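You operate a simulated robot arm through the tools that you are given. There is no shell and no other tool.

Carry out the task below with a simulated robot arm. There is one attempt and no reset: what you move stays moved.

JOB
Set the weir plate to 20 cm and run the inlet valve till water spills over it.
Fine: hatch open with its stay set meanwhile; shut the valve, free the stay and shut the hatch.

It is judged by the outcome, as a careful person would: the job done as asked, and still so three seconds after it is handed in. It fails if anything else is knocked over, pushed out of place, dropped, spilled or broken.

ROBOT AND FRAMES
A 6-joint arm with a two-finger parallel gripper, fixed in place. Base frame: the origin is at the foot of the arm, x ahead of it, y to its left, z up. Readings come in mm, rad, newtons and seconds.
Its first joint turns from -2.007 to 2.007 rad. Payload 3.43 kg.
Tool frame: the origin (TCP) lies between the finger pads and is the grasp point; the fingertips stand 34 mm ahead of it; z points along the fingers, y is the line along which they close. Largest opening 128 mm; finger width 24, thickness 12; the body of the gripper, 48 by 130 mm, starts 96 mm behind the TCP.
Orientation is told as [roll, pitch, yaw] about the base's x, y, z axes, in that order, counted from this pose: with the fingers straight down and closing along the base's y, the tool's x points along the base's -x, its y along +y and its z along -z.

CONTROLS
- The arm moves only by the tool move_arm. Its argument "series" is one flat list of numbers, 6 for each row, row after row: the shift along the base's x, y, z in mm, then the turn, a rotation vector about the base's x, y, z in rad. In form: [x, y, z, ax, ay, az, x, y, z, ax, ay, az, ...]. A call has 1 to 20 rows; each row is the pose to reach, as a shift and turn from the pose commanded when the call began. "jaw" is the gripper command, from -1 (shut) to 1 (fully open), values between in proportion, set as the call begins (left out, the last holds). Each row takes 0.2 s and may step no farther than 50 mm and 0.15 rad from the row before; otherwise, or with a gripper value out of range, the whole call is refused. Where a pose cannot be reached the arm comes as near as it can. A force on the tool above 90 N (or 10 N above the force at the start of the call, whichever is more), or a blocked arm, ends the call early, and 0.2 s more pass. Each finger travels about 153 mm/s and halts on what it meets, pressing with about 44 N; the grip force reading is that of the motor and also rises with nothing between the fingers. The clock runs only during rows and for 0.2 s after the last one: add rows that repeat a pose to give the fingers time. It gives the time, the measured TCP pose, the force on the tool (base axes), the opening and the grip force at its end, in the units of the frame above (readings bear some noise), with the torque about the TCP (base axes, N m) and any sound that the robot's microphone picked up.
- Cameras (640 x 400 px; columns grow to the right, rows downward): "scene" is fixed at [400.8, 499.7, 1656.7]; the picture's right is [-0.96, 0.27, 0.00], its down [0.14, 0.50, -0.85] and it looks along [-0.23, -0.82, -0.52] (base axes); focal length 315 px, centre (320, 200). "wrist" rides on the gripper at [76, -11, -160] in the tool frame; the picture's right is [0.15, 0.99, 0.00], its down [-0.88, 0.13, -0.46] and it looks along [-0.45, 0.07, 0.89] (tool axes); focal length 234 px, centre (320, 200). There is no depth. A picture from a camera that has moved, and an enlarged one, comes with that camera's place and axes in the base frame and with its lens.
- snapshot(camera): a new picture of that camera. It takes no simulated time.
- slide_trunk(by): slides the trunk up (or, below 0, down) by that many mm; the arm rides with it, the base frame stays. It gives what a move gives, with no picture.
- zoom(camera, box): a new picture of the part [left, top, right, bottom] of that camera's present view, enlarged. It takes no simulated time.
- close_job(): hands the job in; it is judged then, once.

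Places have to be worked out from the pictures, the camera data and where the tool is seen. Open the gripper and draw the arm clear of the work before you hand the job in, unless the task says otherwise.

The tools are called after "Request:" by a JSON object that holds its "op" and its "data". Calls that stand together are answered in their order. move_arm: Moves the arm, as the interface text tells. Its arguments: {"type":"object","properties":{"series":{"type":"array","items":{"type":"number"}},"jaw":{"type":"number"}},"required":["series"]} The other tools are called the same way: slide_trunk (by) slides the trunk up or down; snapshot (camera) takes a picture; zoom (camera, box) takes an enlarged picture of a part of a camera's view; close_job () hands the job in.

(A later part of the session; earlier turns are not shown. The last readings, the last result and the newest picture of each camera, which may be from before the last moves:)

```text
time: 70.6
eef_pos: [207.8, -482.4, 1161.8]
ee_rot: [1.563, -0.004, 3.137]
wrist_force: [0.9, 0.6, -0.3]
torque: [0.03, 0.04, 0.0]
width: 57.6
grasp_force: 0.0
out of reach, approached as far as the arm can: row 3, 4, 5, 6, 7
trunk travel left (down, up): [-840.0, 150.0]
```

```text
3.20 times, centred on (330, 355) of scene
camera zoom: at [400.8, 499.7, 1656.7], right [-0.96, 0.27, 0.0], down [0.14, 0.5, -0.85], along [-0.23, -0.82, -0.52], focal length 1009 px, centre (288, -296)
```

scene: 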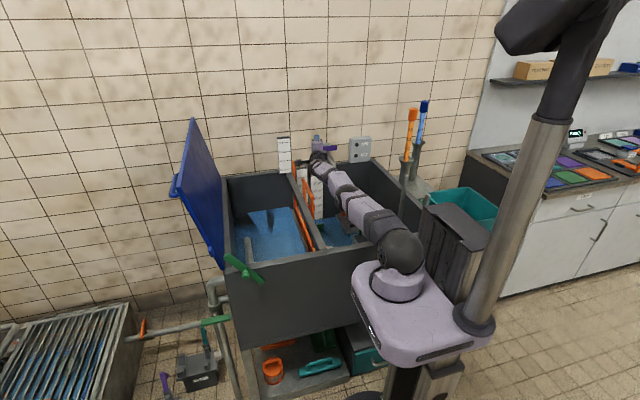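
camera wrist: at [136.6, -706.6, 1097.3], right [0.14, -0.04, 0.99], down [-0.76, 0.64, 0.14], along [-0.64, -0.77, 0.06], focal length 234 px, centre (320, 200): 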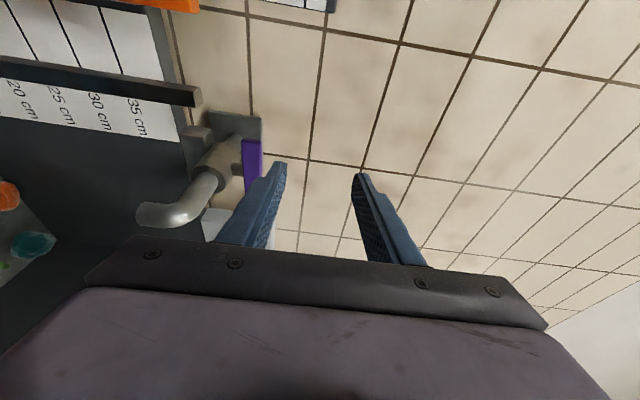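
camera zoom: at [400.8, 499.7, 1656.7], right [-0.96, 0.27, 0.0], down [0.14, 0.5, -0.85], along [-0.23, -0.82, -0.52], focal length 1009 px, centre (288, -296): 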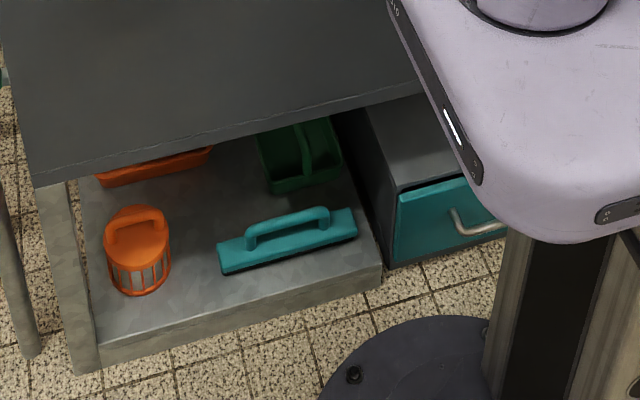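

I also want to inspect what is inside the right compartment (orange knob, grey tube, rod fittings), since one of these may be the inlet valve. I raise and look straight down there.

Request:
{"op": "snapshot", "data": {"camera": "wrist"}}

Request:
{"op": "move_arm", "data": {"series": [0, 15, 10, 0, -0.15, 0, 0, 30, 20, 0, -0.3, 0, 0, 45, 30, 0, -0.45, 0, 0, 60, 40, 0, -0.6, 0, 0, 75, 50, 0, -0.75, 0, 0, 90, 60, 0, -0.9, 0, 0, 105, 70, 0, -1.05, 0, 0, 120, 80, 0, -1.2, 0, 0, 130, 90, 0, -1.35, 0, 0, 140, 100, 0, -1.5, 0, 0, 150, 100, 0, -1.571, 0]}}

Request:
{"op": "snapshot", "data": {"camera": "wrist"}}

```text
taken
camera wrist: at [284.2, -322.8, 1151.2], right [0.15, -0.01, 0.99], down [-0.88, 0.46, 0.14], along [-0.45, -0.89, 0.06], focal length 234 px, centre (320, 200)
```

wrist: 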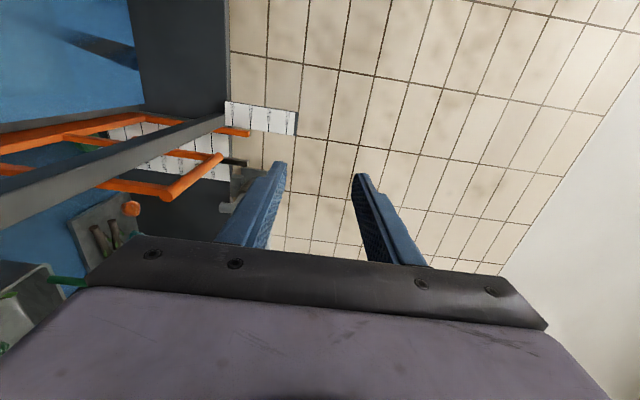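

```text
time: 73.0
eef_pos: [237.6, -349.0, 1288.7]
ee_rot: [0.236, 1.564, 1.818]
wrist_force: [1.0, 1.2, -0.5]
torque: [-0.01, 0.01, 0.02]
width: 57.9
grasp_force: 0.1
out of reach, approached as far as the arm can: row 4, 5, 6, 7, 8, 9, 10, 11
trunk travel left (down, up): [-840.0, 150.0]
```

```text
taken
camera wrist: at [247.2, -189.0, 1365.6], right [-0.99, -0.01, 0.15], down [-0.14, 0.46, -0.88], along [-0.06, -0.89, -0.46], focal length 234 px, centre (320, 200)
```

wrist: 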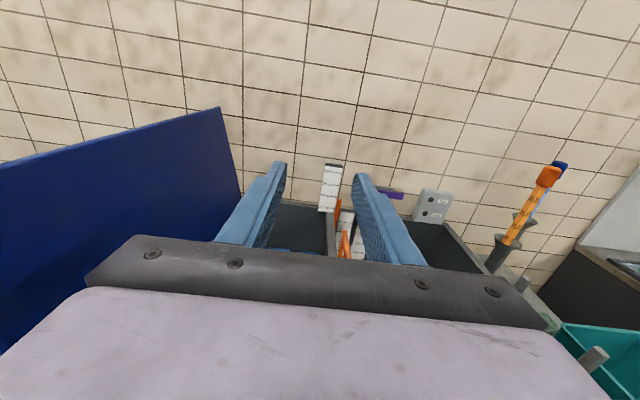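

I pitch the tool downward over the tank to look into the right compartment.

Request:
{"op": "move_arm", "data": {"series": [-10, -5, 5, 0.14, 0, 0, -20, -10, 10, 0.28, 0, 0, -30, -15, 15, 0.42, 0, 0, -40, -20, 20, 0.56, 0, 0, -50, -25, 20, 0.7, 0, 0, -60, -30, 20, 0.84, 0, 0, -70, -35, 20, 0.98, 0, 0, -80, -40, 20, 1.12, 0, 0], "jaw": 1}}

Request:
{"op": "snapshot", "data": {"camera": "wrist"}}

Request:
{"op": "zoom", "data": {"camera": "wrist", "box": [240, 60, 420, 240]}}

```text
time: 74.8
eef_pos: [156.6, -388.2, 1307.7]
ee_rot: [-0.009, 0.445, 1.574]
wrist_force: [0.9, -0.6, 0.0]
torque: [0.01, -0.03, 0.0]
width: 127.9
grasp_force: 0.0
out of reach, approached as far as the arm can: row 1, 2, 3, 4, 5, 6
trunk travel left (down, up): [-840.0, 150.0]
```

```text
taken
camera wrist: at [166.0, -387.5, 1483.8], right [-0.99, -0.14, 0.05], down [-0.14, 0.99, 0.03], along [-0.06, 0.02, -1.0], focal length 234 px, centre (320, 200)
```

wrist: 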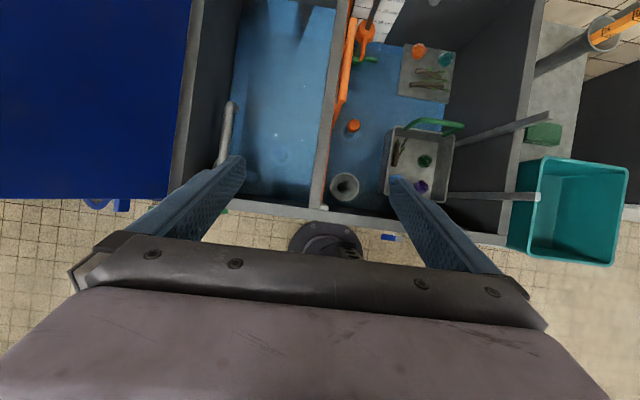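

```text
2.22 times, centred on (330, 150) of wrist
camera zoom: at [166.0, -387.5, 1483.8], right [-0.99, -0.14, 0.05], down [-0.14, 0.99, 0.03], along [-0.06, 0.02, -1.0], focal length 520 px, centre (298, 311)
```

zoom: 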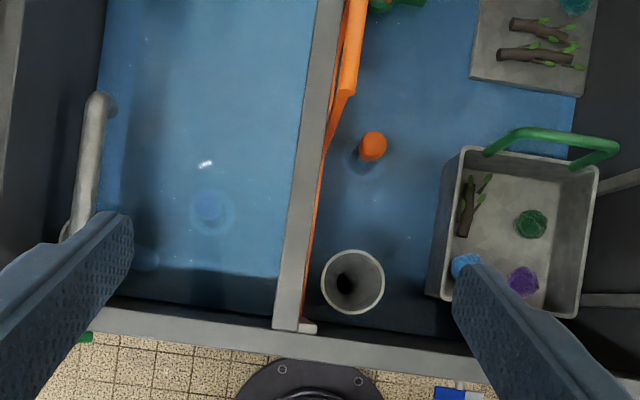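

This top-down view is clear. I zoom on the floor fittings of both compartments.

Request:
{"op": "zoom", "data": {"camera": "wrist", "box": [230, 40, 330, 210]}}

Request:
{"op": "zoom", "data": {"camera": "wrist", "box": [325, 100, 405, 215]}}

Request:
{"op": "zoom", "data": {"camera": "wrist", "box": [330, 0, 470, 100]}}

Request:
{"op": "zoom", "data": {"camera": "wrist", "box": [60, 180, 240, 290]}}

```text
2.35 times, centred on (280, 125) of wrist
camera zoom: at [166.0, -387.5, 1483.8], right [-0.99, -0.14, 0.05], down [-0.14, 0.99, 0.03], along [-0.06, 0.02, -1.0], focal length 551 px, centre (414, 376)
```

zoom: 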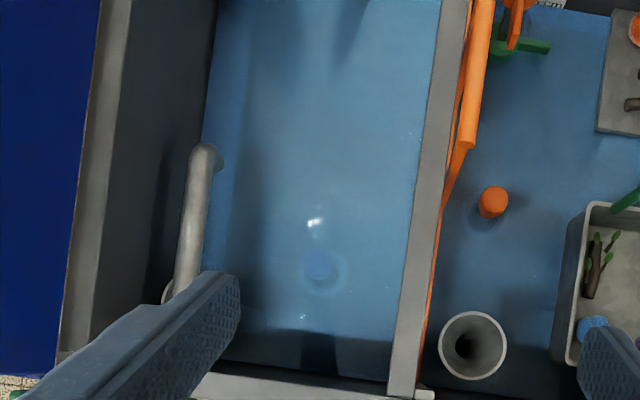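

```text
3.48 times, centred on (365, 158) of wrist
camera zoom: at [166.0, -387.5, 1483.8], right [-0.99, -0.14, 0.05], down [-0.14, 0.99, 0.03], along [-0.06, 0.02, -1.0], focal length 814 px, centre (164, 348)
```

zoom: 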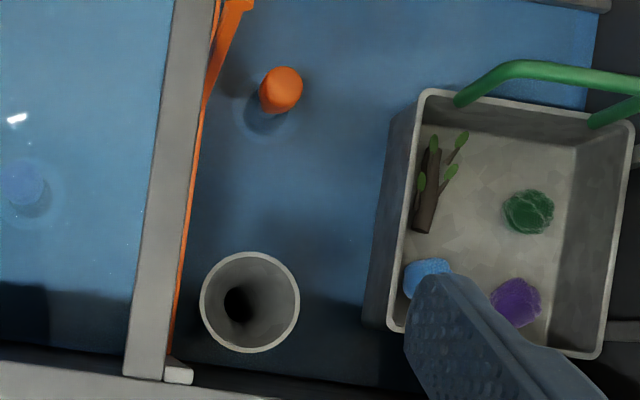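

```text
4.00 times, centred on (400, 50) of wrist
camera zoom: at [166.0, -387.5, 1483.8], right [-0.99, -0.14, 0.05], down [-0.14, 0.99, 0.03], along [-0.06, 0.02, -1.0], focal length 937 px, centre (0, 800)
```

zoom: 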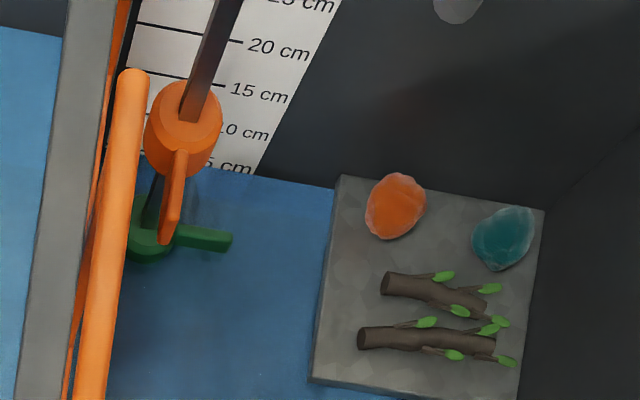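

```text
3.56 times, centred on (150, 235) of wrist
camera zoom: at [166.0, -387.5, 1483.8], right [-0.99, -0.14, 0.05], down [-0.14, 0.99, 0.03], along [-0.06, 0.02, -1.0], focal length 833 px, centre (924, 76)
```

zoom: 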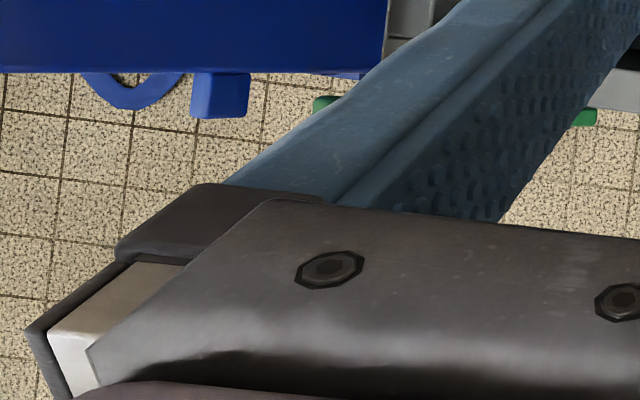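

The wall tap handle triangulates to y≈-985…-1000, which the arm cannot touch. I'll go and look closely at the piping with the green lever on the tank's left side, near the front-left corner.

Request:
{"op": "move_arm", "data": {"series": [30, 20, -10, 0, 0, 0, 60, 45, -20, 0, 0, 0, 90, 75, -30, 0, 0, 0, 120, 110, -40, 0, 0, 0, 150, 145, -50, 0, 0, 0, 185, 175, -60, 0, 0, 0, 220, 200, -70, 0, 0, 0, 255, 220, -80, 0, 0, 0, 290, 230, -100, 0, 0, 0, 325, 235, -120, 0, 0, 0, 360, 235, -140, 0, 0, 0]}}

Request:
{"op": "snapshot", "data": {"camera": "wrist"}}

Request:
{"op": "snapshot", "data": {"camera": "scene"}}

```text
time: 77.2
eef_pos: [519.4, -150.4, 1166.8]
ee_rot: [-0.01, 0.448, 1.574]
wrist_force: [0.3, 0.6, -0.3]
torque: [0.0, 0.05, -0.02]
width: 127.8
grasp_force: 0.0
trunk travel left (down, up): [-840.0, 150.0]
```

```text
taken
camera wrist: at [529.1, -149.6, 1343.1], right [-0.99, -0.14, 0.06], down [-0.14, 0.99, 0.03], along [-0.06, 0.02, -1.0], focal length 234 px, centre (320, 200)
```

wrist: 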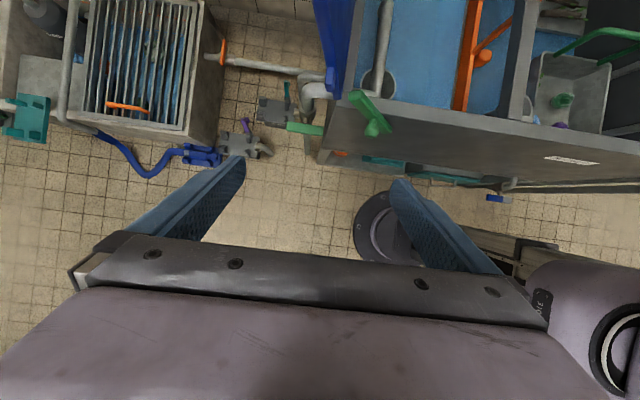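

```text
taken
```

scene: 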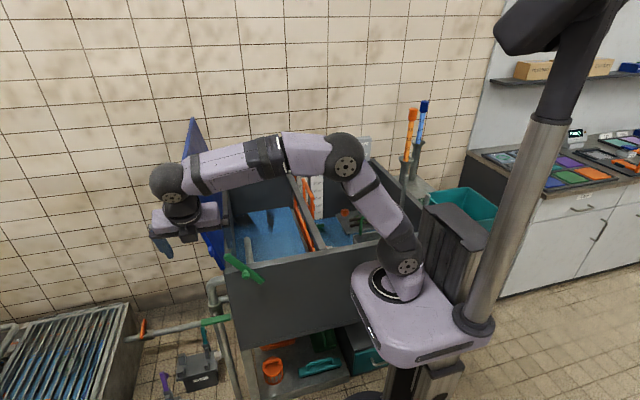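

I zoom in on the valves and boxes on the floor to the left.

Request:
{"op": "zoom", "data": {"camera": "wrist", "box": [180, 20, 400, 180]}}

Request:
{"op": "zoom", "data": {"camera": "wrist", "box": [0, 0, 240, 180]}}

Request:
{"op": "zoom", "data": {"camera": "wrist", "box": [200, 70, 330, 170]}}

Request:
{"op": "zoom", "data": {"camera": "wrist", "box": [310, 0, 640, 200]}}

```text
2.50 times, centred on (290, 100) of wrist
camera zoom: at [529.1, -149.6, 1343.1], right [-0.99, -0.14, 0.06], down [-0.14, 0.99, 0.03], along [-0.06, 0.02, -1.0], focal length 585 px, centre (395, 450)
```

zoom: 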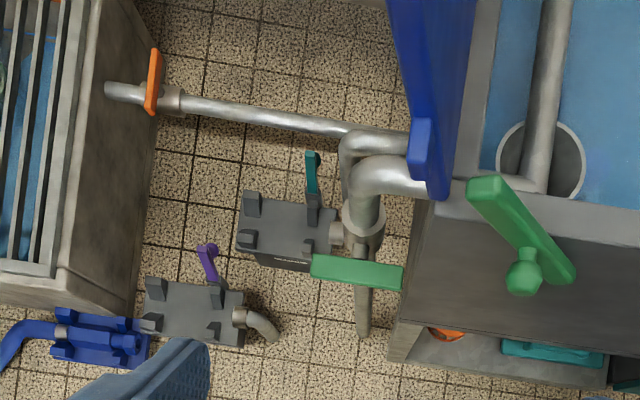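

```text
2.22 times, centred on (120, 90) of wrist
camera zoom: at [529.1, -149.6, 1343.1], right [-0.99, -0.14, 0.06], down [-0.14, 0.99, 0.03], along [-0.06, 0.02, -1.0], focal length 520 px, centre (764, 444)
```

zoom: 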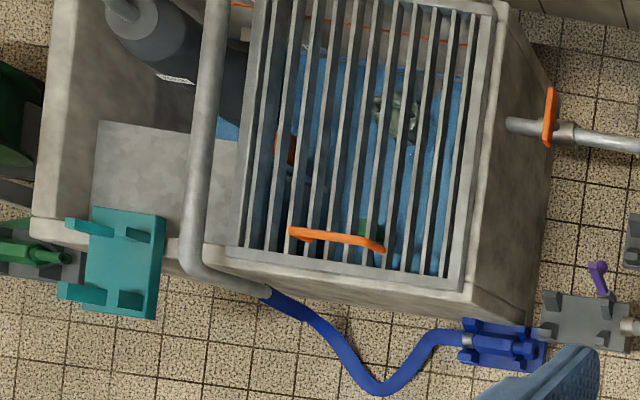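

```text
4.00 times, centred on (265, 120) of wrist
camera zoom: at [529.1, -149.6, 1343.1], right [-0.99, -0.14, 0.06], down [-0.14, 0.99, 0.03], along [-0.06, 0.02, -1.0], focal length 937 px, centre (540, 520)
```

zoom: 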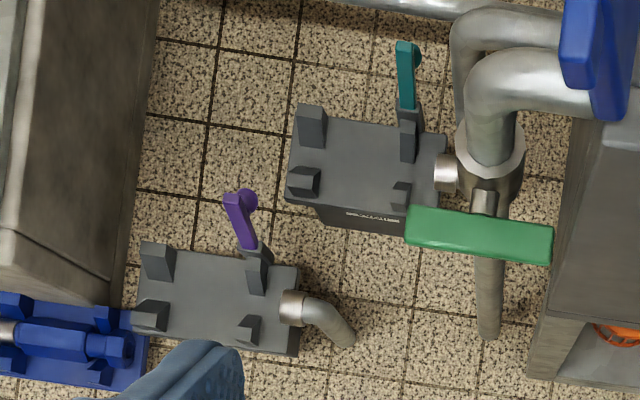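

```text
1.94 times, centred on (475, 100) of wrist
camera zoom: at [529.1, -149.6, 1343.1], right [-0.99, -0.14, 0.06], down [-0.14, 0.99, 0.03], along [-0.06, 0.02, -1.0], focal length 454 px, centre (19, 394)
```

zoom: 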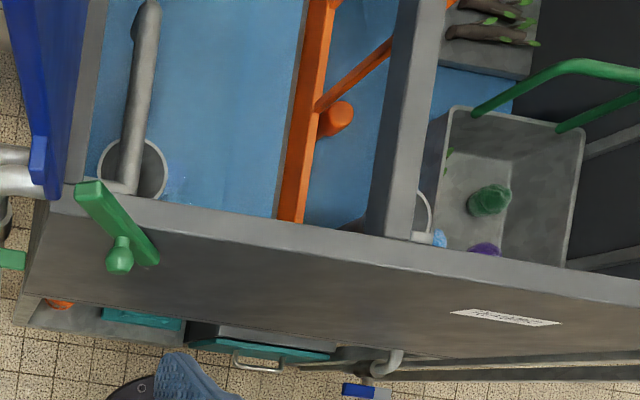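

This view clarifies it: on the tank's left a riser pipe comes up from the floor through a valve collar and elbows into the hatch compartment; the green lever on that collar lies horizontal, across the riser, so this is the closed inlet valve, at about (560, -327, 688). The weir thus spills from the hatch side to the right. I lower the trunk to get to it.

Request:
{"op": "slide_trunk", "data": {"by": -150}}

Request:
{"op": "snapshot", "data": {"camera": "scene"}}

Request:
{"op": "snapshot", "data": {"camera": "wrist"}}

```text
time: 79.0
eef_pos: [517.6, -150.3, 1017.6]
ee_rot: [-0.01, 0.447, 1.574]
wrist_force: [0.8, -0.1, -0.4]
torque: [-0.01, -0.06, 0.06]
width: 128.2
grasp_force: 0.1
trunk travel left (down, up): [-690.0, 300.0]
```

```text
taken
```

scene: 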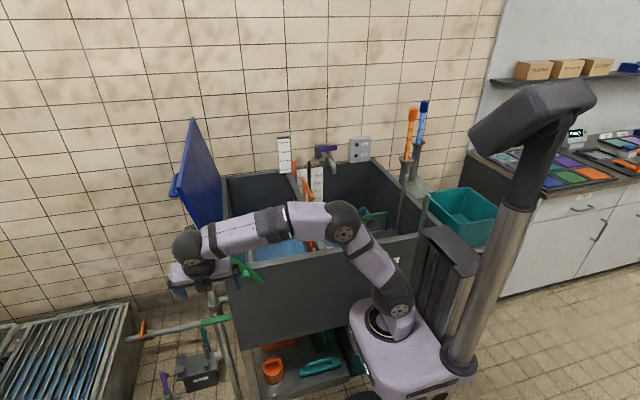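

```text
taken
camera wrist: at [526.9, -149.7, 1194.2], right [-0.99, -0.14, 0.05], down [-0.14, 0.99, 0.03], along [-0.06, 0.02, -1.0], focal length 234 px, centre (320, 200)
```

wrist: 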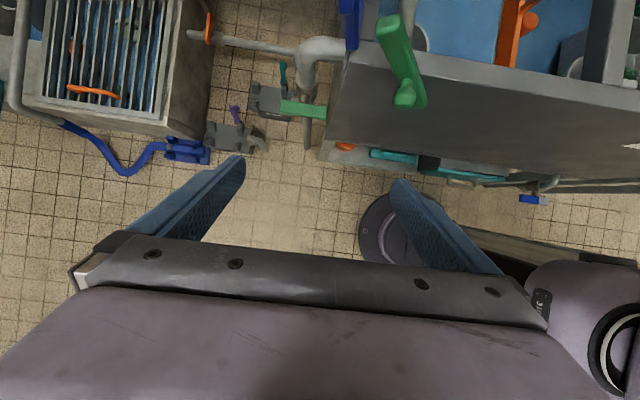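

I zoom in on the green lever valve from this closer view to refine its position.

Request:
{"op": "zoom", "data": {"camera": "wrist", "box": [230, 20, 350, 160]}}

Request:
{"op": "zoom", "data": {"camera": "scene", "box": [180, 280, 260, 345]}}

```text
2.86 times, centred on (290, 90) of wrist
camera zoom: at [526.9, -149.7, 1194.2], right [-0.99, -0.14, 0.05], down [-0.14, 0.99, 0.03], along [-0.06, 0.02, -1.0], focal length 669 px, centre (406, 514)
```

zoom: 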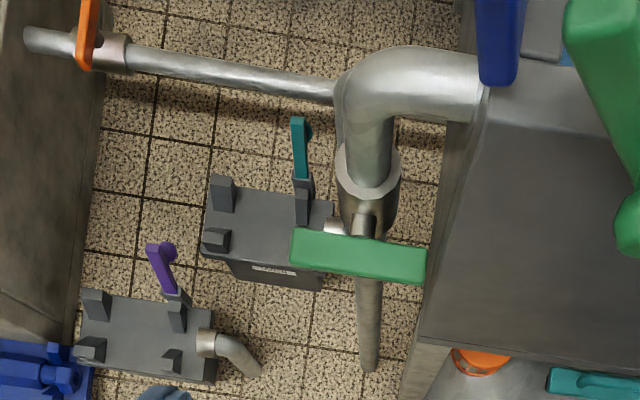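

```text
6.15 times, centred on (220, 312) of scene
camera zoom: at [400.8, 499.7, 1656.7], right [-0.96, 0.27, 0.0], down [0.14, 0.5, -0.85], along [-0.23, -0.82, -0.52], focal length 1941 px, centre (935, -492)
```

zoom: 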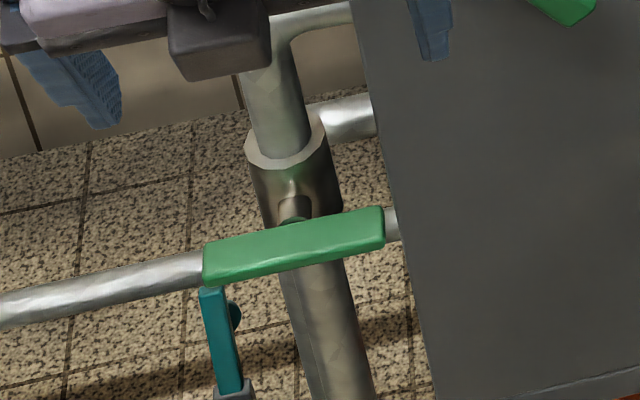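

Confirmed: a green T-handle with its spindle along y at about (561, -327, 686), lying across the vertical riser that comes from the "Well" box and elbows into the hatch compartment. I turn the tool horizontal toward -y while keeping clear in front.

Request:
{"op": "move_arm", "data": {"series": [4, 5, -5, -0.14, 0, 0, 8, 10, -10, -0.28, 0, 0, 12, 15, -15, -0.42, 0, 0, 16, 20, -20, -0.56, 0, 0, 20, 25, -30, -0.7, 0, 0, 25, 30, -40, -0.84, 0, 0, 30, 30, -50, -0.98, 0, 0, 35, 30, -60, -1.12, 0, 0], "jaw": -0.1}}

Request:
{"op": "slide_trunk", "data": {"by": -120}}

Request:
{"op": "snapshot", "data": {"camera": "wrist"}}

Request:
{"op": "snapshot", "data": {"camera": "scene"}}

```text
time: 80.8
eef_pos: [553.4, -120.4, 956.0]
ee_rot: [0.996, 1.569, 2.58]
wrist_force: [-0.7, 0.0, 0.4]
torque: [0.01, 0.01, 0.0]
width: 57.5
grasp_force: 0.1
trunk travel left (down, up): [-690.0, 300.0]
```

```text
time: 82.2
eef_pos: [553.1, -121.3, 835.6]
ee_rot: [0.678, 1.569, 2.258]
wrist_force: [0.5, 0.3, 0.4]
torque: [-0.01, 0.03, 0.03]
width: 57.4
grasp_force: 0.2
trunk travel left (down, up): [-570.0, 420.0]
```

```text
taken
camera wrist: at [561.7, 39.0, 912.7], right [-0.99, -0.01, 0.15], down [-0.14, 0.46, -0.88], along [-0.06, -0.89, -0.45], focal length 234 px, centre (320, 200)
```

wrist: 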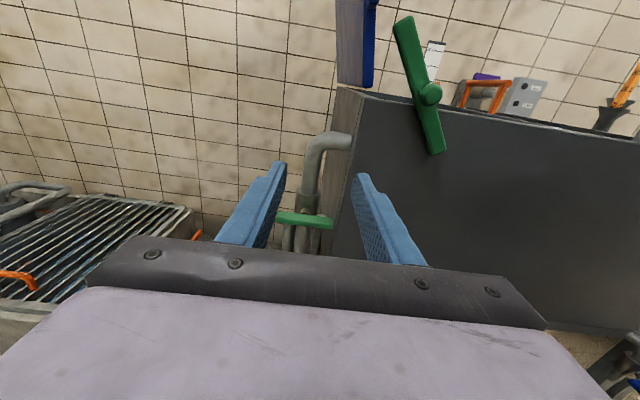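

```text
taken
```

scene: 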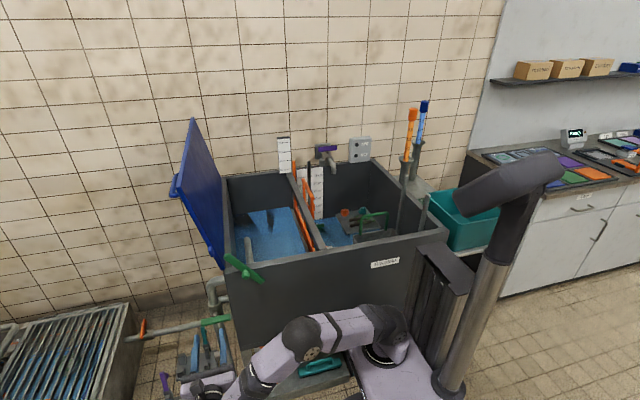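

I zoom on the valve from straight ahead.

Request:
{"op": "zoom", "data": {"camera": "wrist", "box": [265, 120, 365, 260]}}

Request:
{"op": "zoom", "data": {"camera": "wrist", "box": [320, 0, 460, 160]}}

```text
2.86 times, centred on (315, 190) of wrist
camera zoom: at [561.7, 39.0, 912.7], right [-0.99, -0.01, 0.15], down [-0.14, 0.46, -0.88], along [-0.06, -0.89, -0.45], focal length 669 px, centre (334, 229)
```

zoom: 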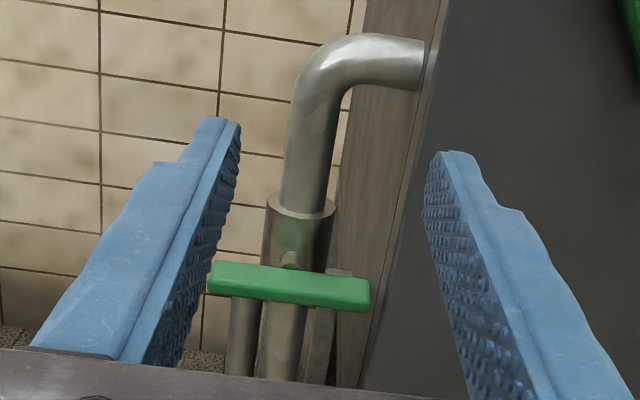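

```text
2.50 times, centred on (390, 80) of wrist
camera zoom: at [561.7, 39.0, 912.7], right [-0.99, -0.01, 0.15], down [-0.14, 0.46, -0.88], along [-0.06, -0.89, -0.45], focal length 585 px, centre (145, 500)
```

zoom: 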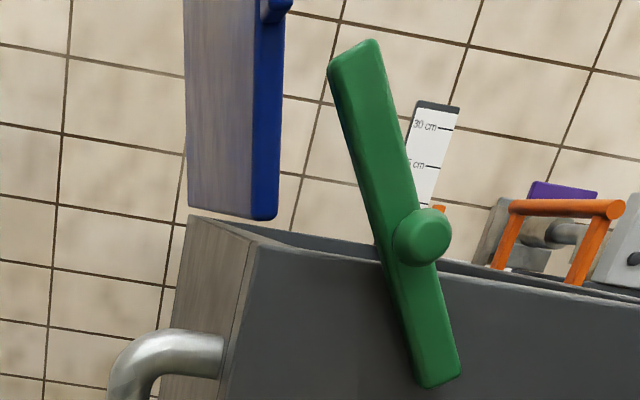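

The lever and riser are unobstructed. I roll the tool by 90° so the fingers close vertically and bring it in line with the spindle.

Request:
{"op": "move_arm", "data": {"series": [0.7, -9, -13.6, 0, 0.143, 0, 1.4, -18, -27.2, 0, 0.286, 0, 2, -27, -40.8, 0, 0.429, 0, 2.7, -36, -54.4, 0, 0.571, 0, 3.4, -45, -68, 0, 0.714, 0, 4, -54, -81.6, 0, 0.857, 0, 4.7, -63, -95.2, 0, 1.0, 0, 5.4, -72, -108.8, 0, 1.143, 0, 6, -81, -122.4, 0, 1.285, 0, 6.7, -90, -136, 0, 1.428, 0, 7.4, -98.7, -149.6, 0, 1.571, 0]}}

Request:
{"op": "snapshot", "data": {"camera": "wrist"}}

Request:
{"op": "zoom", "data": {"camera": "wrist", "box": [220, 90, 420, 260]}}

```text
time: 84.7
eef_pos: [560.2, -221.0, 686.9]
ee_rot: [1.56, -0.003, 3.138]
wrist_force: [-0.2, -0.1, 0.4]
torque: [0.01, 0.01, -0.02]
width: 57.4
grasp_force: 0.1
trunk travel left (down, up): [-570.0, 420.0]
```

```text
taken
camera wrist: at [635.2, -60.3, 676.2], right [0.15, -0.01, 0.99], down [-0.88, 0.46, 0.14], along [-0.45, -0.89, 0.06], focal length 234 px, centre (320, 200)
```

wrist: 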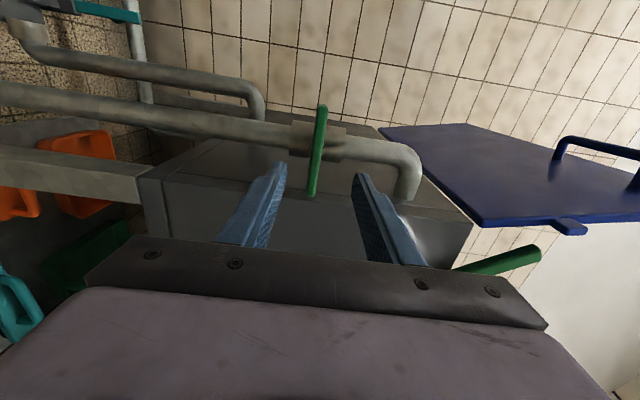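

```text
2.35 times, centred on (320, 175) of wrist
camera zoom: at [635.2, -60.3, 676.2], right [0.15, -0.01, 0.99], down [-0.88, 0.46, 0.14], along [-0.45, -0.89, 0.06], focal length 551 px, centre (320, 259)
```

zoom: 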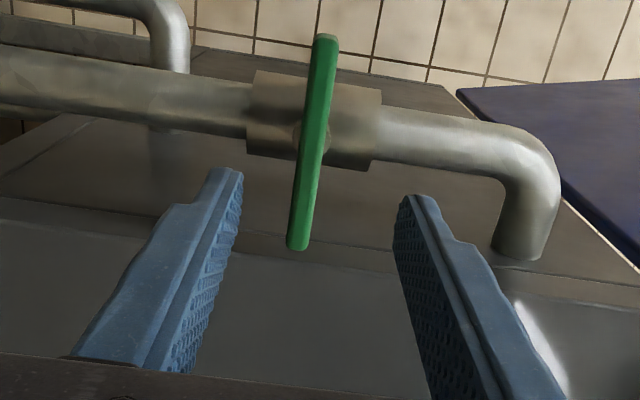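

The lever bar lies between the fingers, centred at about (562, -326, 681). I move forward so the fingertips straddle it at its middle, then close.

Request:
{"op": "move_arm", "data": {"series": [1, -25, -3, 0, 0, 0, 2, -50, -6, 0, 0, 0, 2, -68, -6, 0, 0, 0, 2, -79, -6, 0, 0, 0, 2, -79, -6, 0, 0, 0]}}

Request:
{"op": "zoom", "data": {"camera": "wrist", "box": [220, 90, 420, 260]}}

```text
time: 85.8
eef_pos: [561.7, -299.4, 680.3]
ee_rot: [1.559, -0.005, 3.138]
wrist_force: [0.0, 1.6, -0.2]
torque: [-0.01, -0.02, -0.02]
width: 57.4
grasp_force: 0.0
trunk travel left (down, up): [-570.0, 420.0]
```

```text
2.35 times, centred on (320, 175) of wrist
camera zoom: at [638.1, -140.0, 670.7], right [0.15, -0.01, 0.99], down [-0.88, 0.46, 0.14], along [-0.45, -0.89, 0.06], focal length 551 px, centre (320, 259)
```

zoom: 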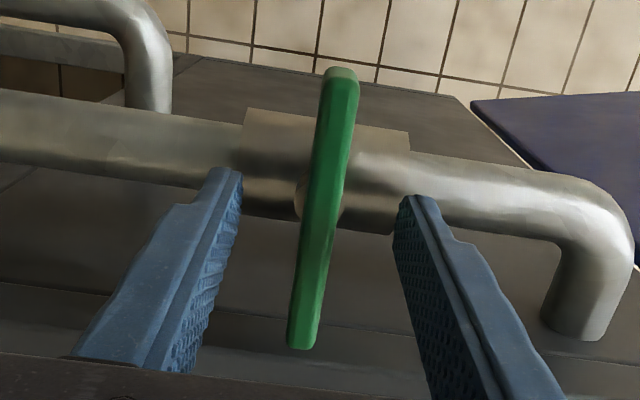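

The lever passes between the fingertips at its middle. I close on it.

Request:
{"op": "move_arm", "data": {"series": [0, 0, 0, 0, 0, 0, 0, 0, 0, 0, 0, 0, 0, 0, 0, 0, 0, 0], "jaw": -1}}

Request:
{"op": "zoom", "data": {"camera": "wrist", "box": [220, 90, 420, 260]}}

```text
time: 86.7
eef_pos: [562.0, -299.0, 681.1]
ee_rot: [1.56, -0.001, 3.139]
wrist_force: [-0.7, -1.4, -2.2]
torque: [-0.88, -0.69, 0.26]
width: 11.6
grasp_force: 45.1
trunk travel left (down, up): [-570.0, 420.0]
```

```text
2.35 times, centred on (320, 175) of wrist
camera zoom: at [638.2, -139.8, 670.7], right [0.15, -0.01, 0.99], down [-0.88, 0.46, 0.14], along [-0.45, -0.89, 0.06], focal length 551 px, centre (320, 259)
```

zoom: 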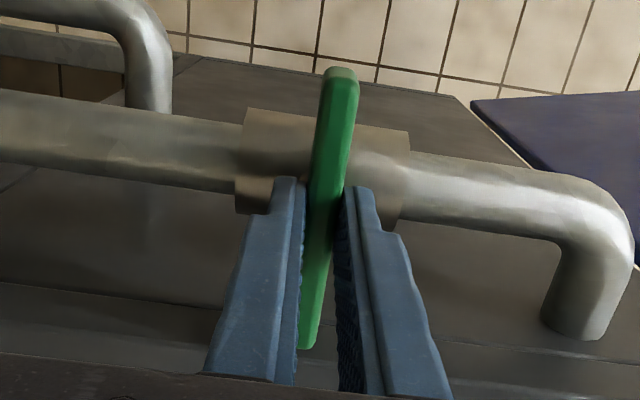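

Gripped at 11.6 mm thickness. I try a small turn of +0.1 rad about y (counter-clockwise seen from the front) and check torque.

Request:
{"op": "move_arm", "data": {"series": [0, 0, 0, 0, 0.05, 0, 0, 0, 0, 0, 0.1, 0]}}

Request:
{"op": "zoom", "data": {"camera": "wrist", "box": [220, 90, 420, 260]}}

```text
time: 87.2
eef_pos: [562.2, -300.2, 679.9]
ee_rot: [1.561, -0.102, 3.137]
wrist_force: [-0.6, -3.8, -3.3]
torque: [-0.78, -1.31, 0.0]
width: 13.9
grasp_force: 45.2
trunk travel left (down, up): [-570.0, 420.0]
```

```text
2.35 times, centred on (320, 175) of wrist
camera zoom: at [637.2, -139.8, 663.1], right [0.25, -0.01, 0.97], down [-0.86, 0.46, 0.22], along [-0.45, -0.89, 0.1], focal length 551 px, centre (320, 259)
```

zoom: 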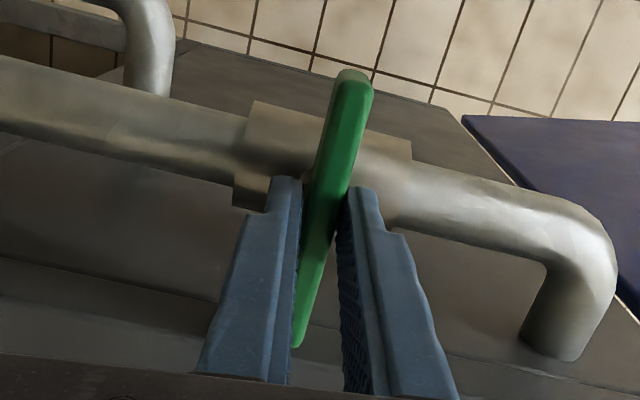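

The fingers were spread instead (11.6→13.9 mm), so the lever is on its stop that way. I go back and try the opposite turn.

Request:
{"op": "move_arm", "data": {"series": [0, 0, 0, 0, -0.05, 0, 0, 0, 0, 0, -0.1, 0]}}

Request:
{"op": "move_arm", "data": {"series": [0, 0, 0, 0, -0.05, 0, 0, 0, 0, 0, -0.1, 0, 0, 0, 0, 0, -0.15, 0]}}

Request:
{"op": "zoom", "data": {"camera": "wrist", "box": [220, 90, 420, 260]}}

```text
time: 87.8
eef_pos: [561.8, -300.3, 680.0]
ee_rot: [1.557, -0.003, 3.138]
wrist_force: [5.1, -16.8, 0.2]
torque: [-0.93, -0.47, 0.76]
width: 11.8
grasp_force: 44.8
trunk travel left (down, up): [-570.0, 420.0]
```

```text
time: 88.7
eef_pos: [562.2, -299.0, 681.3]
ee_rot: [1.56, 0.149, 3.136]
wrist_force: [3.6, -25.0, 1.3]
torque: [-1.01, 0.12, 0.58]
width: 11.8
grasp_force: 45.1
trunk travel left (down, up): [-570.0, 420.0]
```

```text
2.35 times, centred on (320, 175) of wrist
camera zoom: at [638.8, -139.6, 682.6], right [0.0, -0.01, 1.0], down [-0.89, 0.46, 0.0], along [-0.46, -0.89, -0.01], focal length 551 px, centre (320, 259)
```

zoom: 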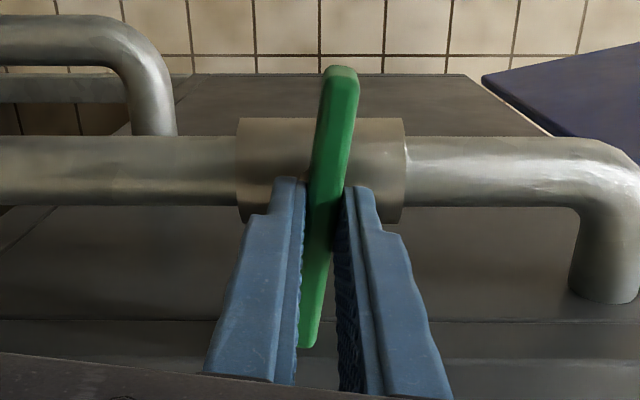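

The lever now turns with the grip at low torque, so opening is this way (clockwise from the front). I turn it further toward vertical.

Request:
{"op": "move_arm", "data": {"series": [0, 0, 0, 0, -0.12, 0, 0, 0, 0, 0, -0.24, 0, 0, 0, 0, 0, -0.36, 0, 0, 0, 0, 0, -0.48, 0, 0, 0, 0, 0, -0.6, 0]}}

Request:
{"op": "snapshot", "data": {"camera": "wrist"}}

Request:
{"op": "zoom", "data": {"camera": "scene", "box": [210, 160, 350, 270]}}

```text
time: 89.8
eef_pos: [562.0, -299.9, 681.0]
ee_rot: [1.555, 0.752, 3.135]
wrist_force: [0.7, -19.0, 12.6]
torque: [-0.26, 0.05, -1.33]
width: 11.9
grasp_force: 44.9
trunk travel left (down, up): [-570.0, 420.0]
```

```text
taken
camera wrist: at [623.6, -139.6, 726.8], right [-0.57, -0.01, 0.82], down [-0.73, 0.46, -0.5], along [-0.37, -0.89, -0.27], focal length 234 px, centre (320, 200)
```

wrist: 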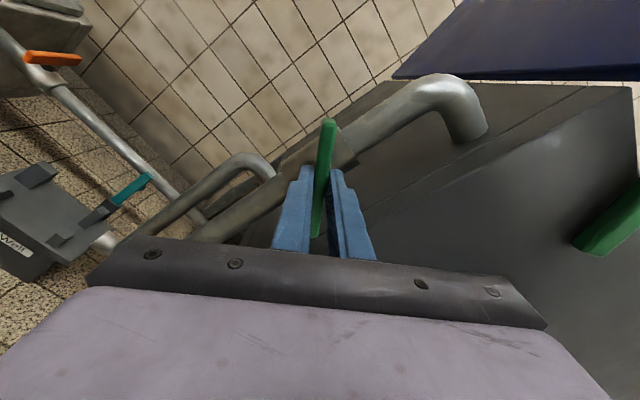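

```text
3.64 times, centred on (280, 215) of scene
camera zoom: at [400.8, 499.7, 1656.7], right [-0.96, 0.27, 0.0], down [0.14, 0.5, -0.85], along [-0.23, -0.82, -0.52], focal length 1147 px, centre (466, 146)
```

zoom: 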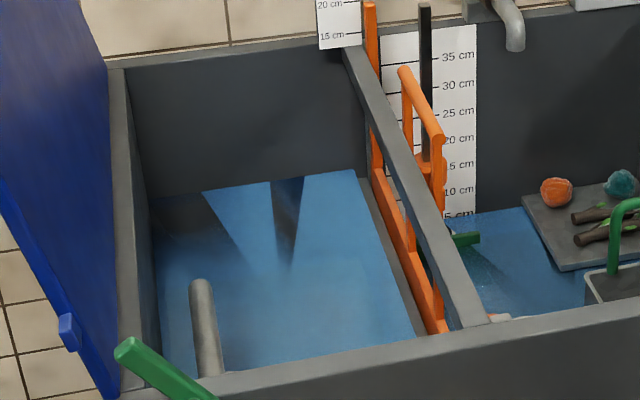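

Very informative: the water in the hatch compartment stands near 18 cm, just below the crest, which confirms that this valve is the inlet side. I open it the rest of the way to vertical.

Request:
{"op": "move_arm", "data": {"series": [0, 0, 0, 0, -0.12, 0, 0, 0, 0, 0, -0.24, 0, 0, 0, 0, 0, -0.36, 0, 0, 0, 0, 0, -0.48, 0, 0, 0, 0, 0, -0.6, 0, 0, 0, 0, 0, -0.7, 0]}}

Request:
{"op": "snapshot", "data": {"camera": "wrist"}}

Request:
{"op": "zoom", "data": {"camera": "scene", "box": [210, 160, 350, 270]}}

```text
time: 91.2
eef_pos: [560.7, -300.2, 681.8]
ee_rot: [1.551, 1.451, 3.13]
wrist_force: [-6.5, -10.7, 15.5]
torque: [0.72, 0.01, -1.11]
width: 12.0
grasp_force: 44.8
trunk travel left (down, up): [-570.0, 420.0]
```

```text
taken
camera wrist: at [578.5, -139.2, 756.2], right [-0.96, -0.01, 0.26], down [-0.24, 0.46, -0.86], along [-0.11, -0.89, -0.44], focal length 234 px, centre (320, 200)
```

wrist: 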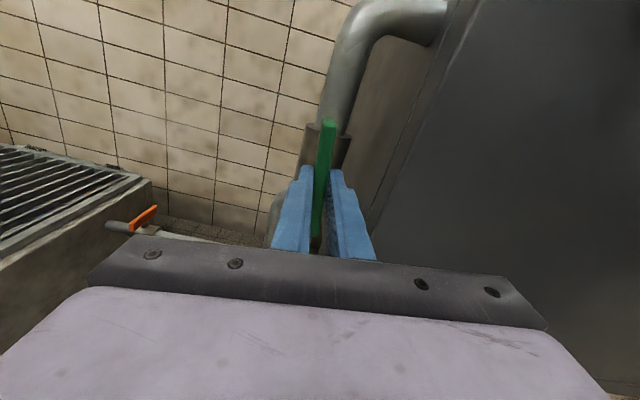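

```text
3.64 times, centred on (280, 215) of scene
camera zoom: at [400.8, 499.7, 1656.7], right [-0.96, 0.27, 0.0], down [0.14, 0.5, -0.85], along [-0.23, -0.82, -0.52], focal length 1147 px, centre (466, 146)
```

zoom: 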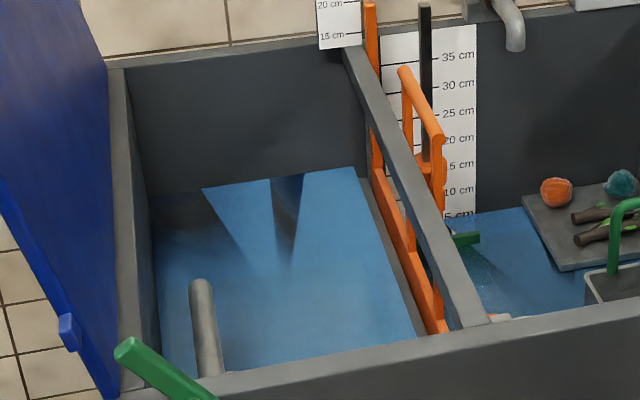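

The level has risen slightly, so it is filling. I bring the lever fully vertical and watch the level in short intervals.

Request:
{"op": "move_arm", "data": {"series": [0, 0, 0, 0, -0.06, 0, 0, 0, 0, 0, -0.1, 0, 0, 0, 0, 0, -0.1, 0, 0, 0, 0, 0, -0.1, 0]}}

Request:
{"op": "zoom", "data": {"camera": "scene", "box": [210, 160, 350, 270]}}

```text
time: 92.2
eef_pos: [559.0, -299.4, 681.1]
ee_rot: [1.529, 1.548, 3.106]
wrist_force: [-10.3, -5.4, 10.9]
torque: [0.25, -0.02, -1.11]
width: 11.8
grasp_force: 44.7
trunk travel left (down, up): [-570.0, 420.0]
```

```text
3.64 times, centred on (280, 215) of scene
camera zoom: at [400.8, 499.7, 1656.7], right [-0.96, 0.27, 0.0], down [0.14, 0.5, -0.85], along [-0.23, -0.82, -0.52], focal length 1147 px, centre (466, 146)
```

zoom: 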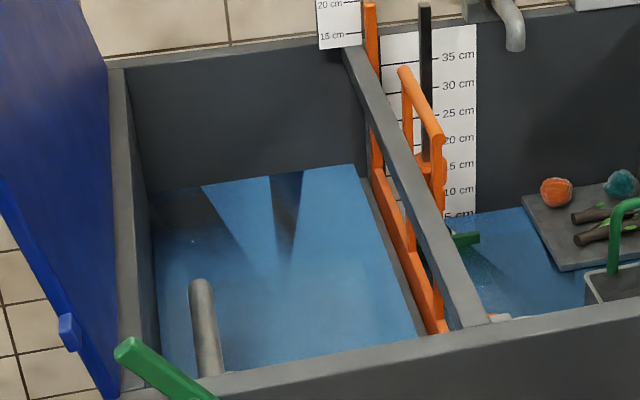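

It is rising slowly. I wait 2 s more and look more tightly at the crest.

Request:
{"op": "move_arm", "data": {"series": [0, 0, 0, 0, 0, 0, 0, 0, 0, 0, 0, 0, 0, 0, 0, 0, 0, 0, 0, 0, 0, 0, 0, 0, 0, 0, 0, 0, 0, 0, 0, 0, 0, 0, 0, 0, 0, 0, 0, 0, 0, 0, 0, 0, 0, 0, 0, 0]}}

Request:
{"op": "zoom", "data": {"camera": "scene", "box": [285, 185, 335, 255]}}

Request:
{"op": "zoom", "data": {"camera": "scene", "box": [210, 160, 350, 270]}}

```text
time: 94.0
eef_pos: [559.0, -298.5, 681.1]
ee_rot: [1.537, 1.549, 3.115]
wrist_force: [-15.0, -1.8, 6.7]
torque: [-0.29, 0.06, -1.12]
width: 11.9
grasp_force: 45.5
trunk travel left (down, up): [-570.0, 420.0]
```

```text
5.71 times, centred on (310, 220) of scene
camera zoom: at [400.8, 499.7, 1656.7], right [-0.96, 0.27, 0.0], down [0.14, 0.5, -0.85], along [-0.23, -0.82, -0.52], focal length 1802 px, centre (377, 86)
```

zoom: 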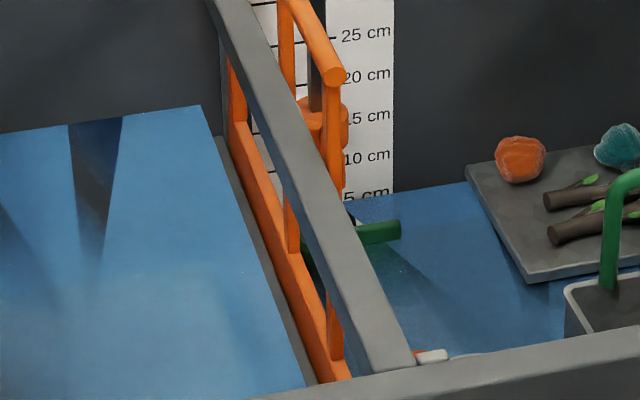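

```text
3.64 times, centred on (280, 215) of scene
camera zoom: at [400.8, 499.7, 1656.7], right [-0.96, 0.27, 0.0], down [0.14, 0.5, -0.85], along [-0.23, -0.82, -0.52], focal length 1147 px, centre (466, 146)
```

zoom: 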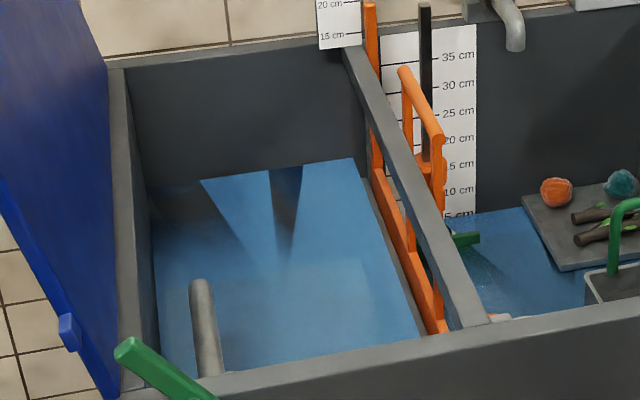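

The level is rising about 6 mm/s and nears the crest. I wait 1 s and look again.

Request:
{"op": "move_arm", "data": {"series": [0, 0, 0, 0, 0, 0, 0, 0, 0, 0, 0, 0, 0, 0, 0, 0, 0, 0, 0, 0, 0, 0, 0, 0]}}

Request:
{"op": "zoom", "data": {"camera": "scene", "box": [285, 185, 335, 255]}}

```text
time: 95.0
eef_pos: [559.7, -298.5, 681.8]
ee_rot: [1.531, 1.548, 3.107]
wrist_force: [-16.0, -0.8, 5.1]
torque: [-0.61, 0.04, -1.13]
width: 11.8
grasp_force: 45.1
trunk travel left (down, up): [-570.0, 420.0]
```

```text
5.71 times, centred on (310, 220) of scene
camera zoom: at [400.8, 499.7, 1656.7], right [-0.96, 0.27, 0.0], down [0.14, 0.5, -0.85], along [-0.23, -0.82, -0.52], focal length 1802 px, centre (377, 86)
```

zoom: 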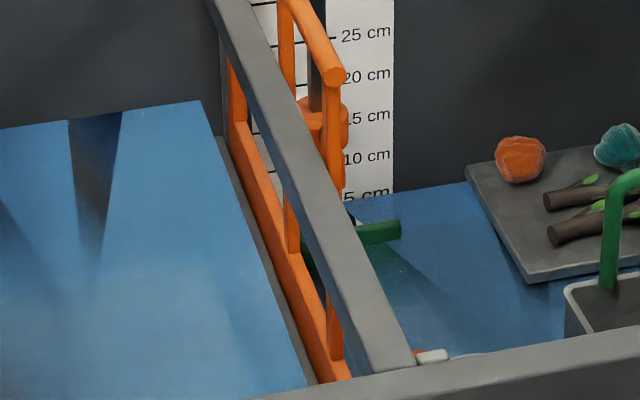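

Not spilling yet; the gap is narrowing. I wait another 1.5 s.

Request:
{"op": "move_arm", "data": {"series": [0, 0, 0, 0, 0, 0, 0, 0, 0, 0, 0, 0, 0, 0, 0, 0, 0, 0, 0, 0, 0, 0, 0, 0, 0, 0, 0, 0, 0, 0, 0, 0, 0, 0, 0, 0]}}

Request:
{"op": "zoom", "data": {"camera": "scene", "box": [285, 185, 335, 255]}}

```text
time: 96.5
eef_pos: [559.8, -299.4, 681.3]
ee_rot: [1.513, 1.549, 3.092]
wrist_force: [-16.2, -0.1, 5.0]
torque: [-0.61, 0.04, -1.14]
width: 12.0
grasp_force: 44.6
trunk travel left (down, up): [-570.0, 420.0]
```

```text
5.71 times, centred on (310, 220) of scene
camera zoom: at [400.8, 499.7, 1656.7], right [-0.96, 0.27, 0.0], down [0.14, 0.5, -0.85], along [-0.23, -0.82, -0.52], focal length 1802 px, centre (377, 86)
```

zoom: 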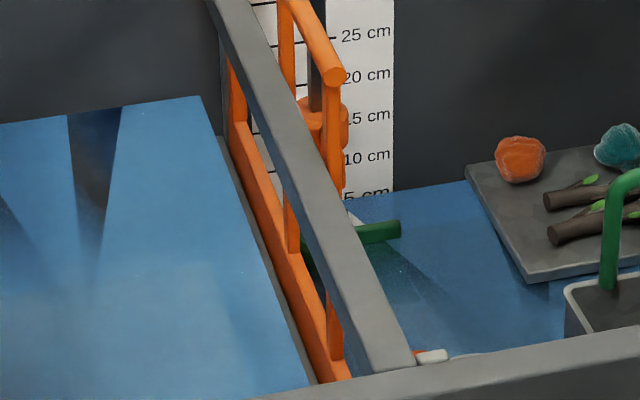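

I zoom more tightly along the crest and the right-hand side for any spilling.

Request:
{"op": "zoom", "data": {"camera": "scene", "box": [298, 195, 328, 235]}}

Request:
{"op": "zoom", "data": {"camera": "scene", "box": [300, 225, 340, 255]}}

```text
10.00 times, centred on (313, 215) of scene
camera zoom: at [400.8, 499.7, 1656.7], right [-0.96, 0.27, 0.0], down [0.14, 0.5, -0.85], along [-0.23, -0.82, -0.52], focal length 3154 px, centre (390, 50)
```

zoom: 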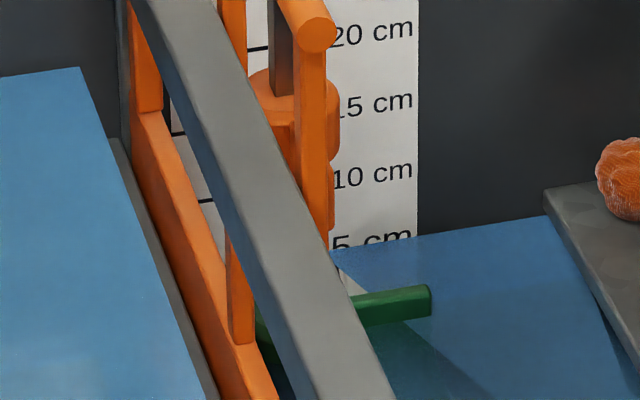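

```text
13.33 times, centred on (320, 240) of scene
camera zoom: at [400.8, 499.7, 1656.7], right [-0.96, 0.27, 0.0], down [0.14, 0.5, -0.85], along [-0.23, -0.82, -0.52], focal length 4205 px, centre (320, -333)
```

zoom: 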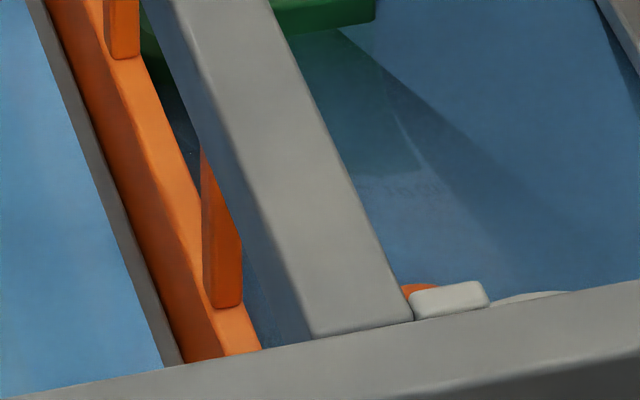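

No spill yet; the water is just below the sill in front of the plate. I keep waiting in 1.6 s steps.

Request:
{"op": "move_arm", "data": {"series": [0, 0, 0, 0, 0, 0, 0, 0, 0, 0, 0, 0, 0, 0, 0, 0, 0, 0, 0, 0, 0, 0, 0, 0, 0, 0, 0, 0, 0, 0, 0, 0, 0, 0, 0, 0, 0, 0, 0, 0, 0, 0]}}

Request:
{"op": "zoom", "data": {"camera": "scene", "box": [298, 195, 328, 235]}}

Request:
{"op": "zoom", "data": {"camera": "scene", "box": [300, 225, 340, 255]}}

```text
time: 98.0
eef_pos: [560.2, -299.4, 681.0]
ee_rot: [1.5, 1.548, 3.08]
wrist_force: [-14.9, 0.1, 4.0]
torque: [-0.35, 0.04, -1.15]
width: 11.9
grasp_force: 44.9
trunk travel left (down, up): [-570.0, 420.0]
```

```text
10.00 times, centred on (313, 215) of scene
camera zoom: at [400.8, 499.7, 1656.7], right [-0.96, 0.27, 0.0], down [0.14, 0.5, -0.85], along [-0.23, -0.82, -0.52], focal length 3154 px, centre (390, 50)
```

zoom: 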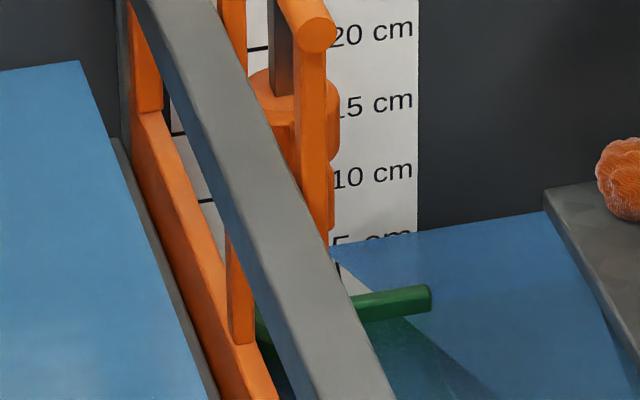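

```text
13.33 times, centred on (320, 240) of scene
camera zoom: at [400.8, 499.7, 1656.7], right [-0.96, 0.27, 0.0], down [0.14, 0.5, -0.85], along [-0.23, -0.82, -0.52], focal length 4205 px, centre (320, -333)
```

zoom: 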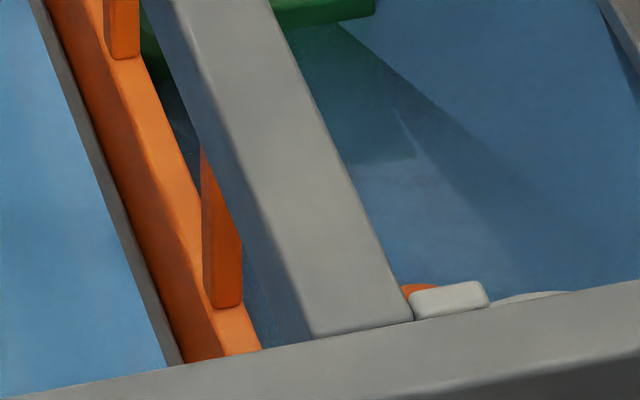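

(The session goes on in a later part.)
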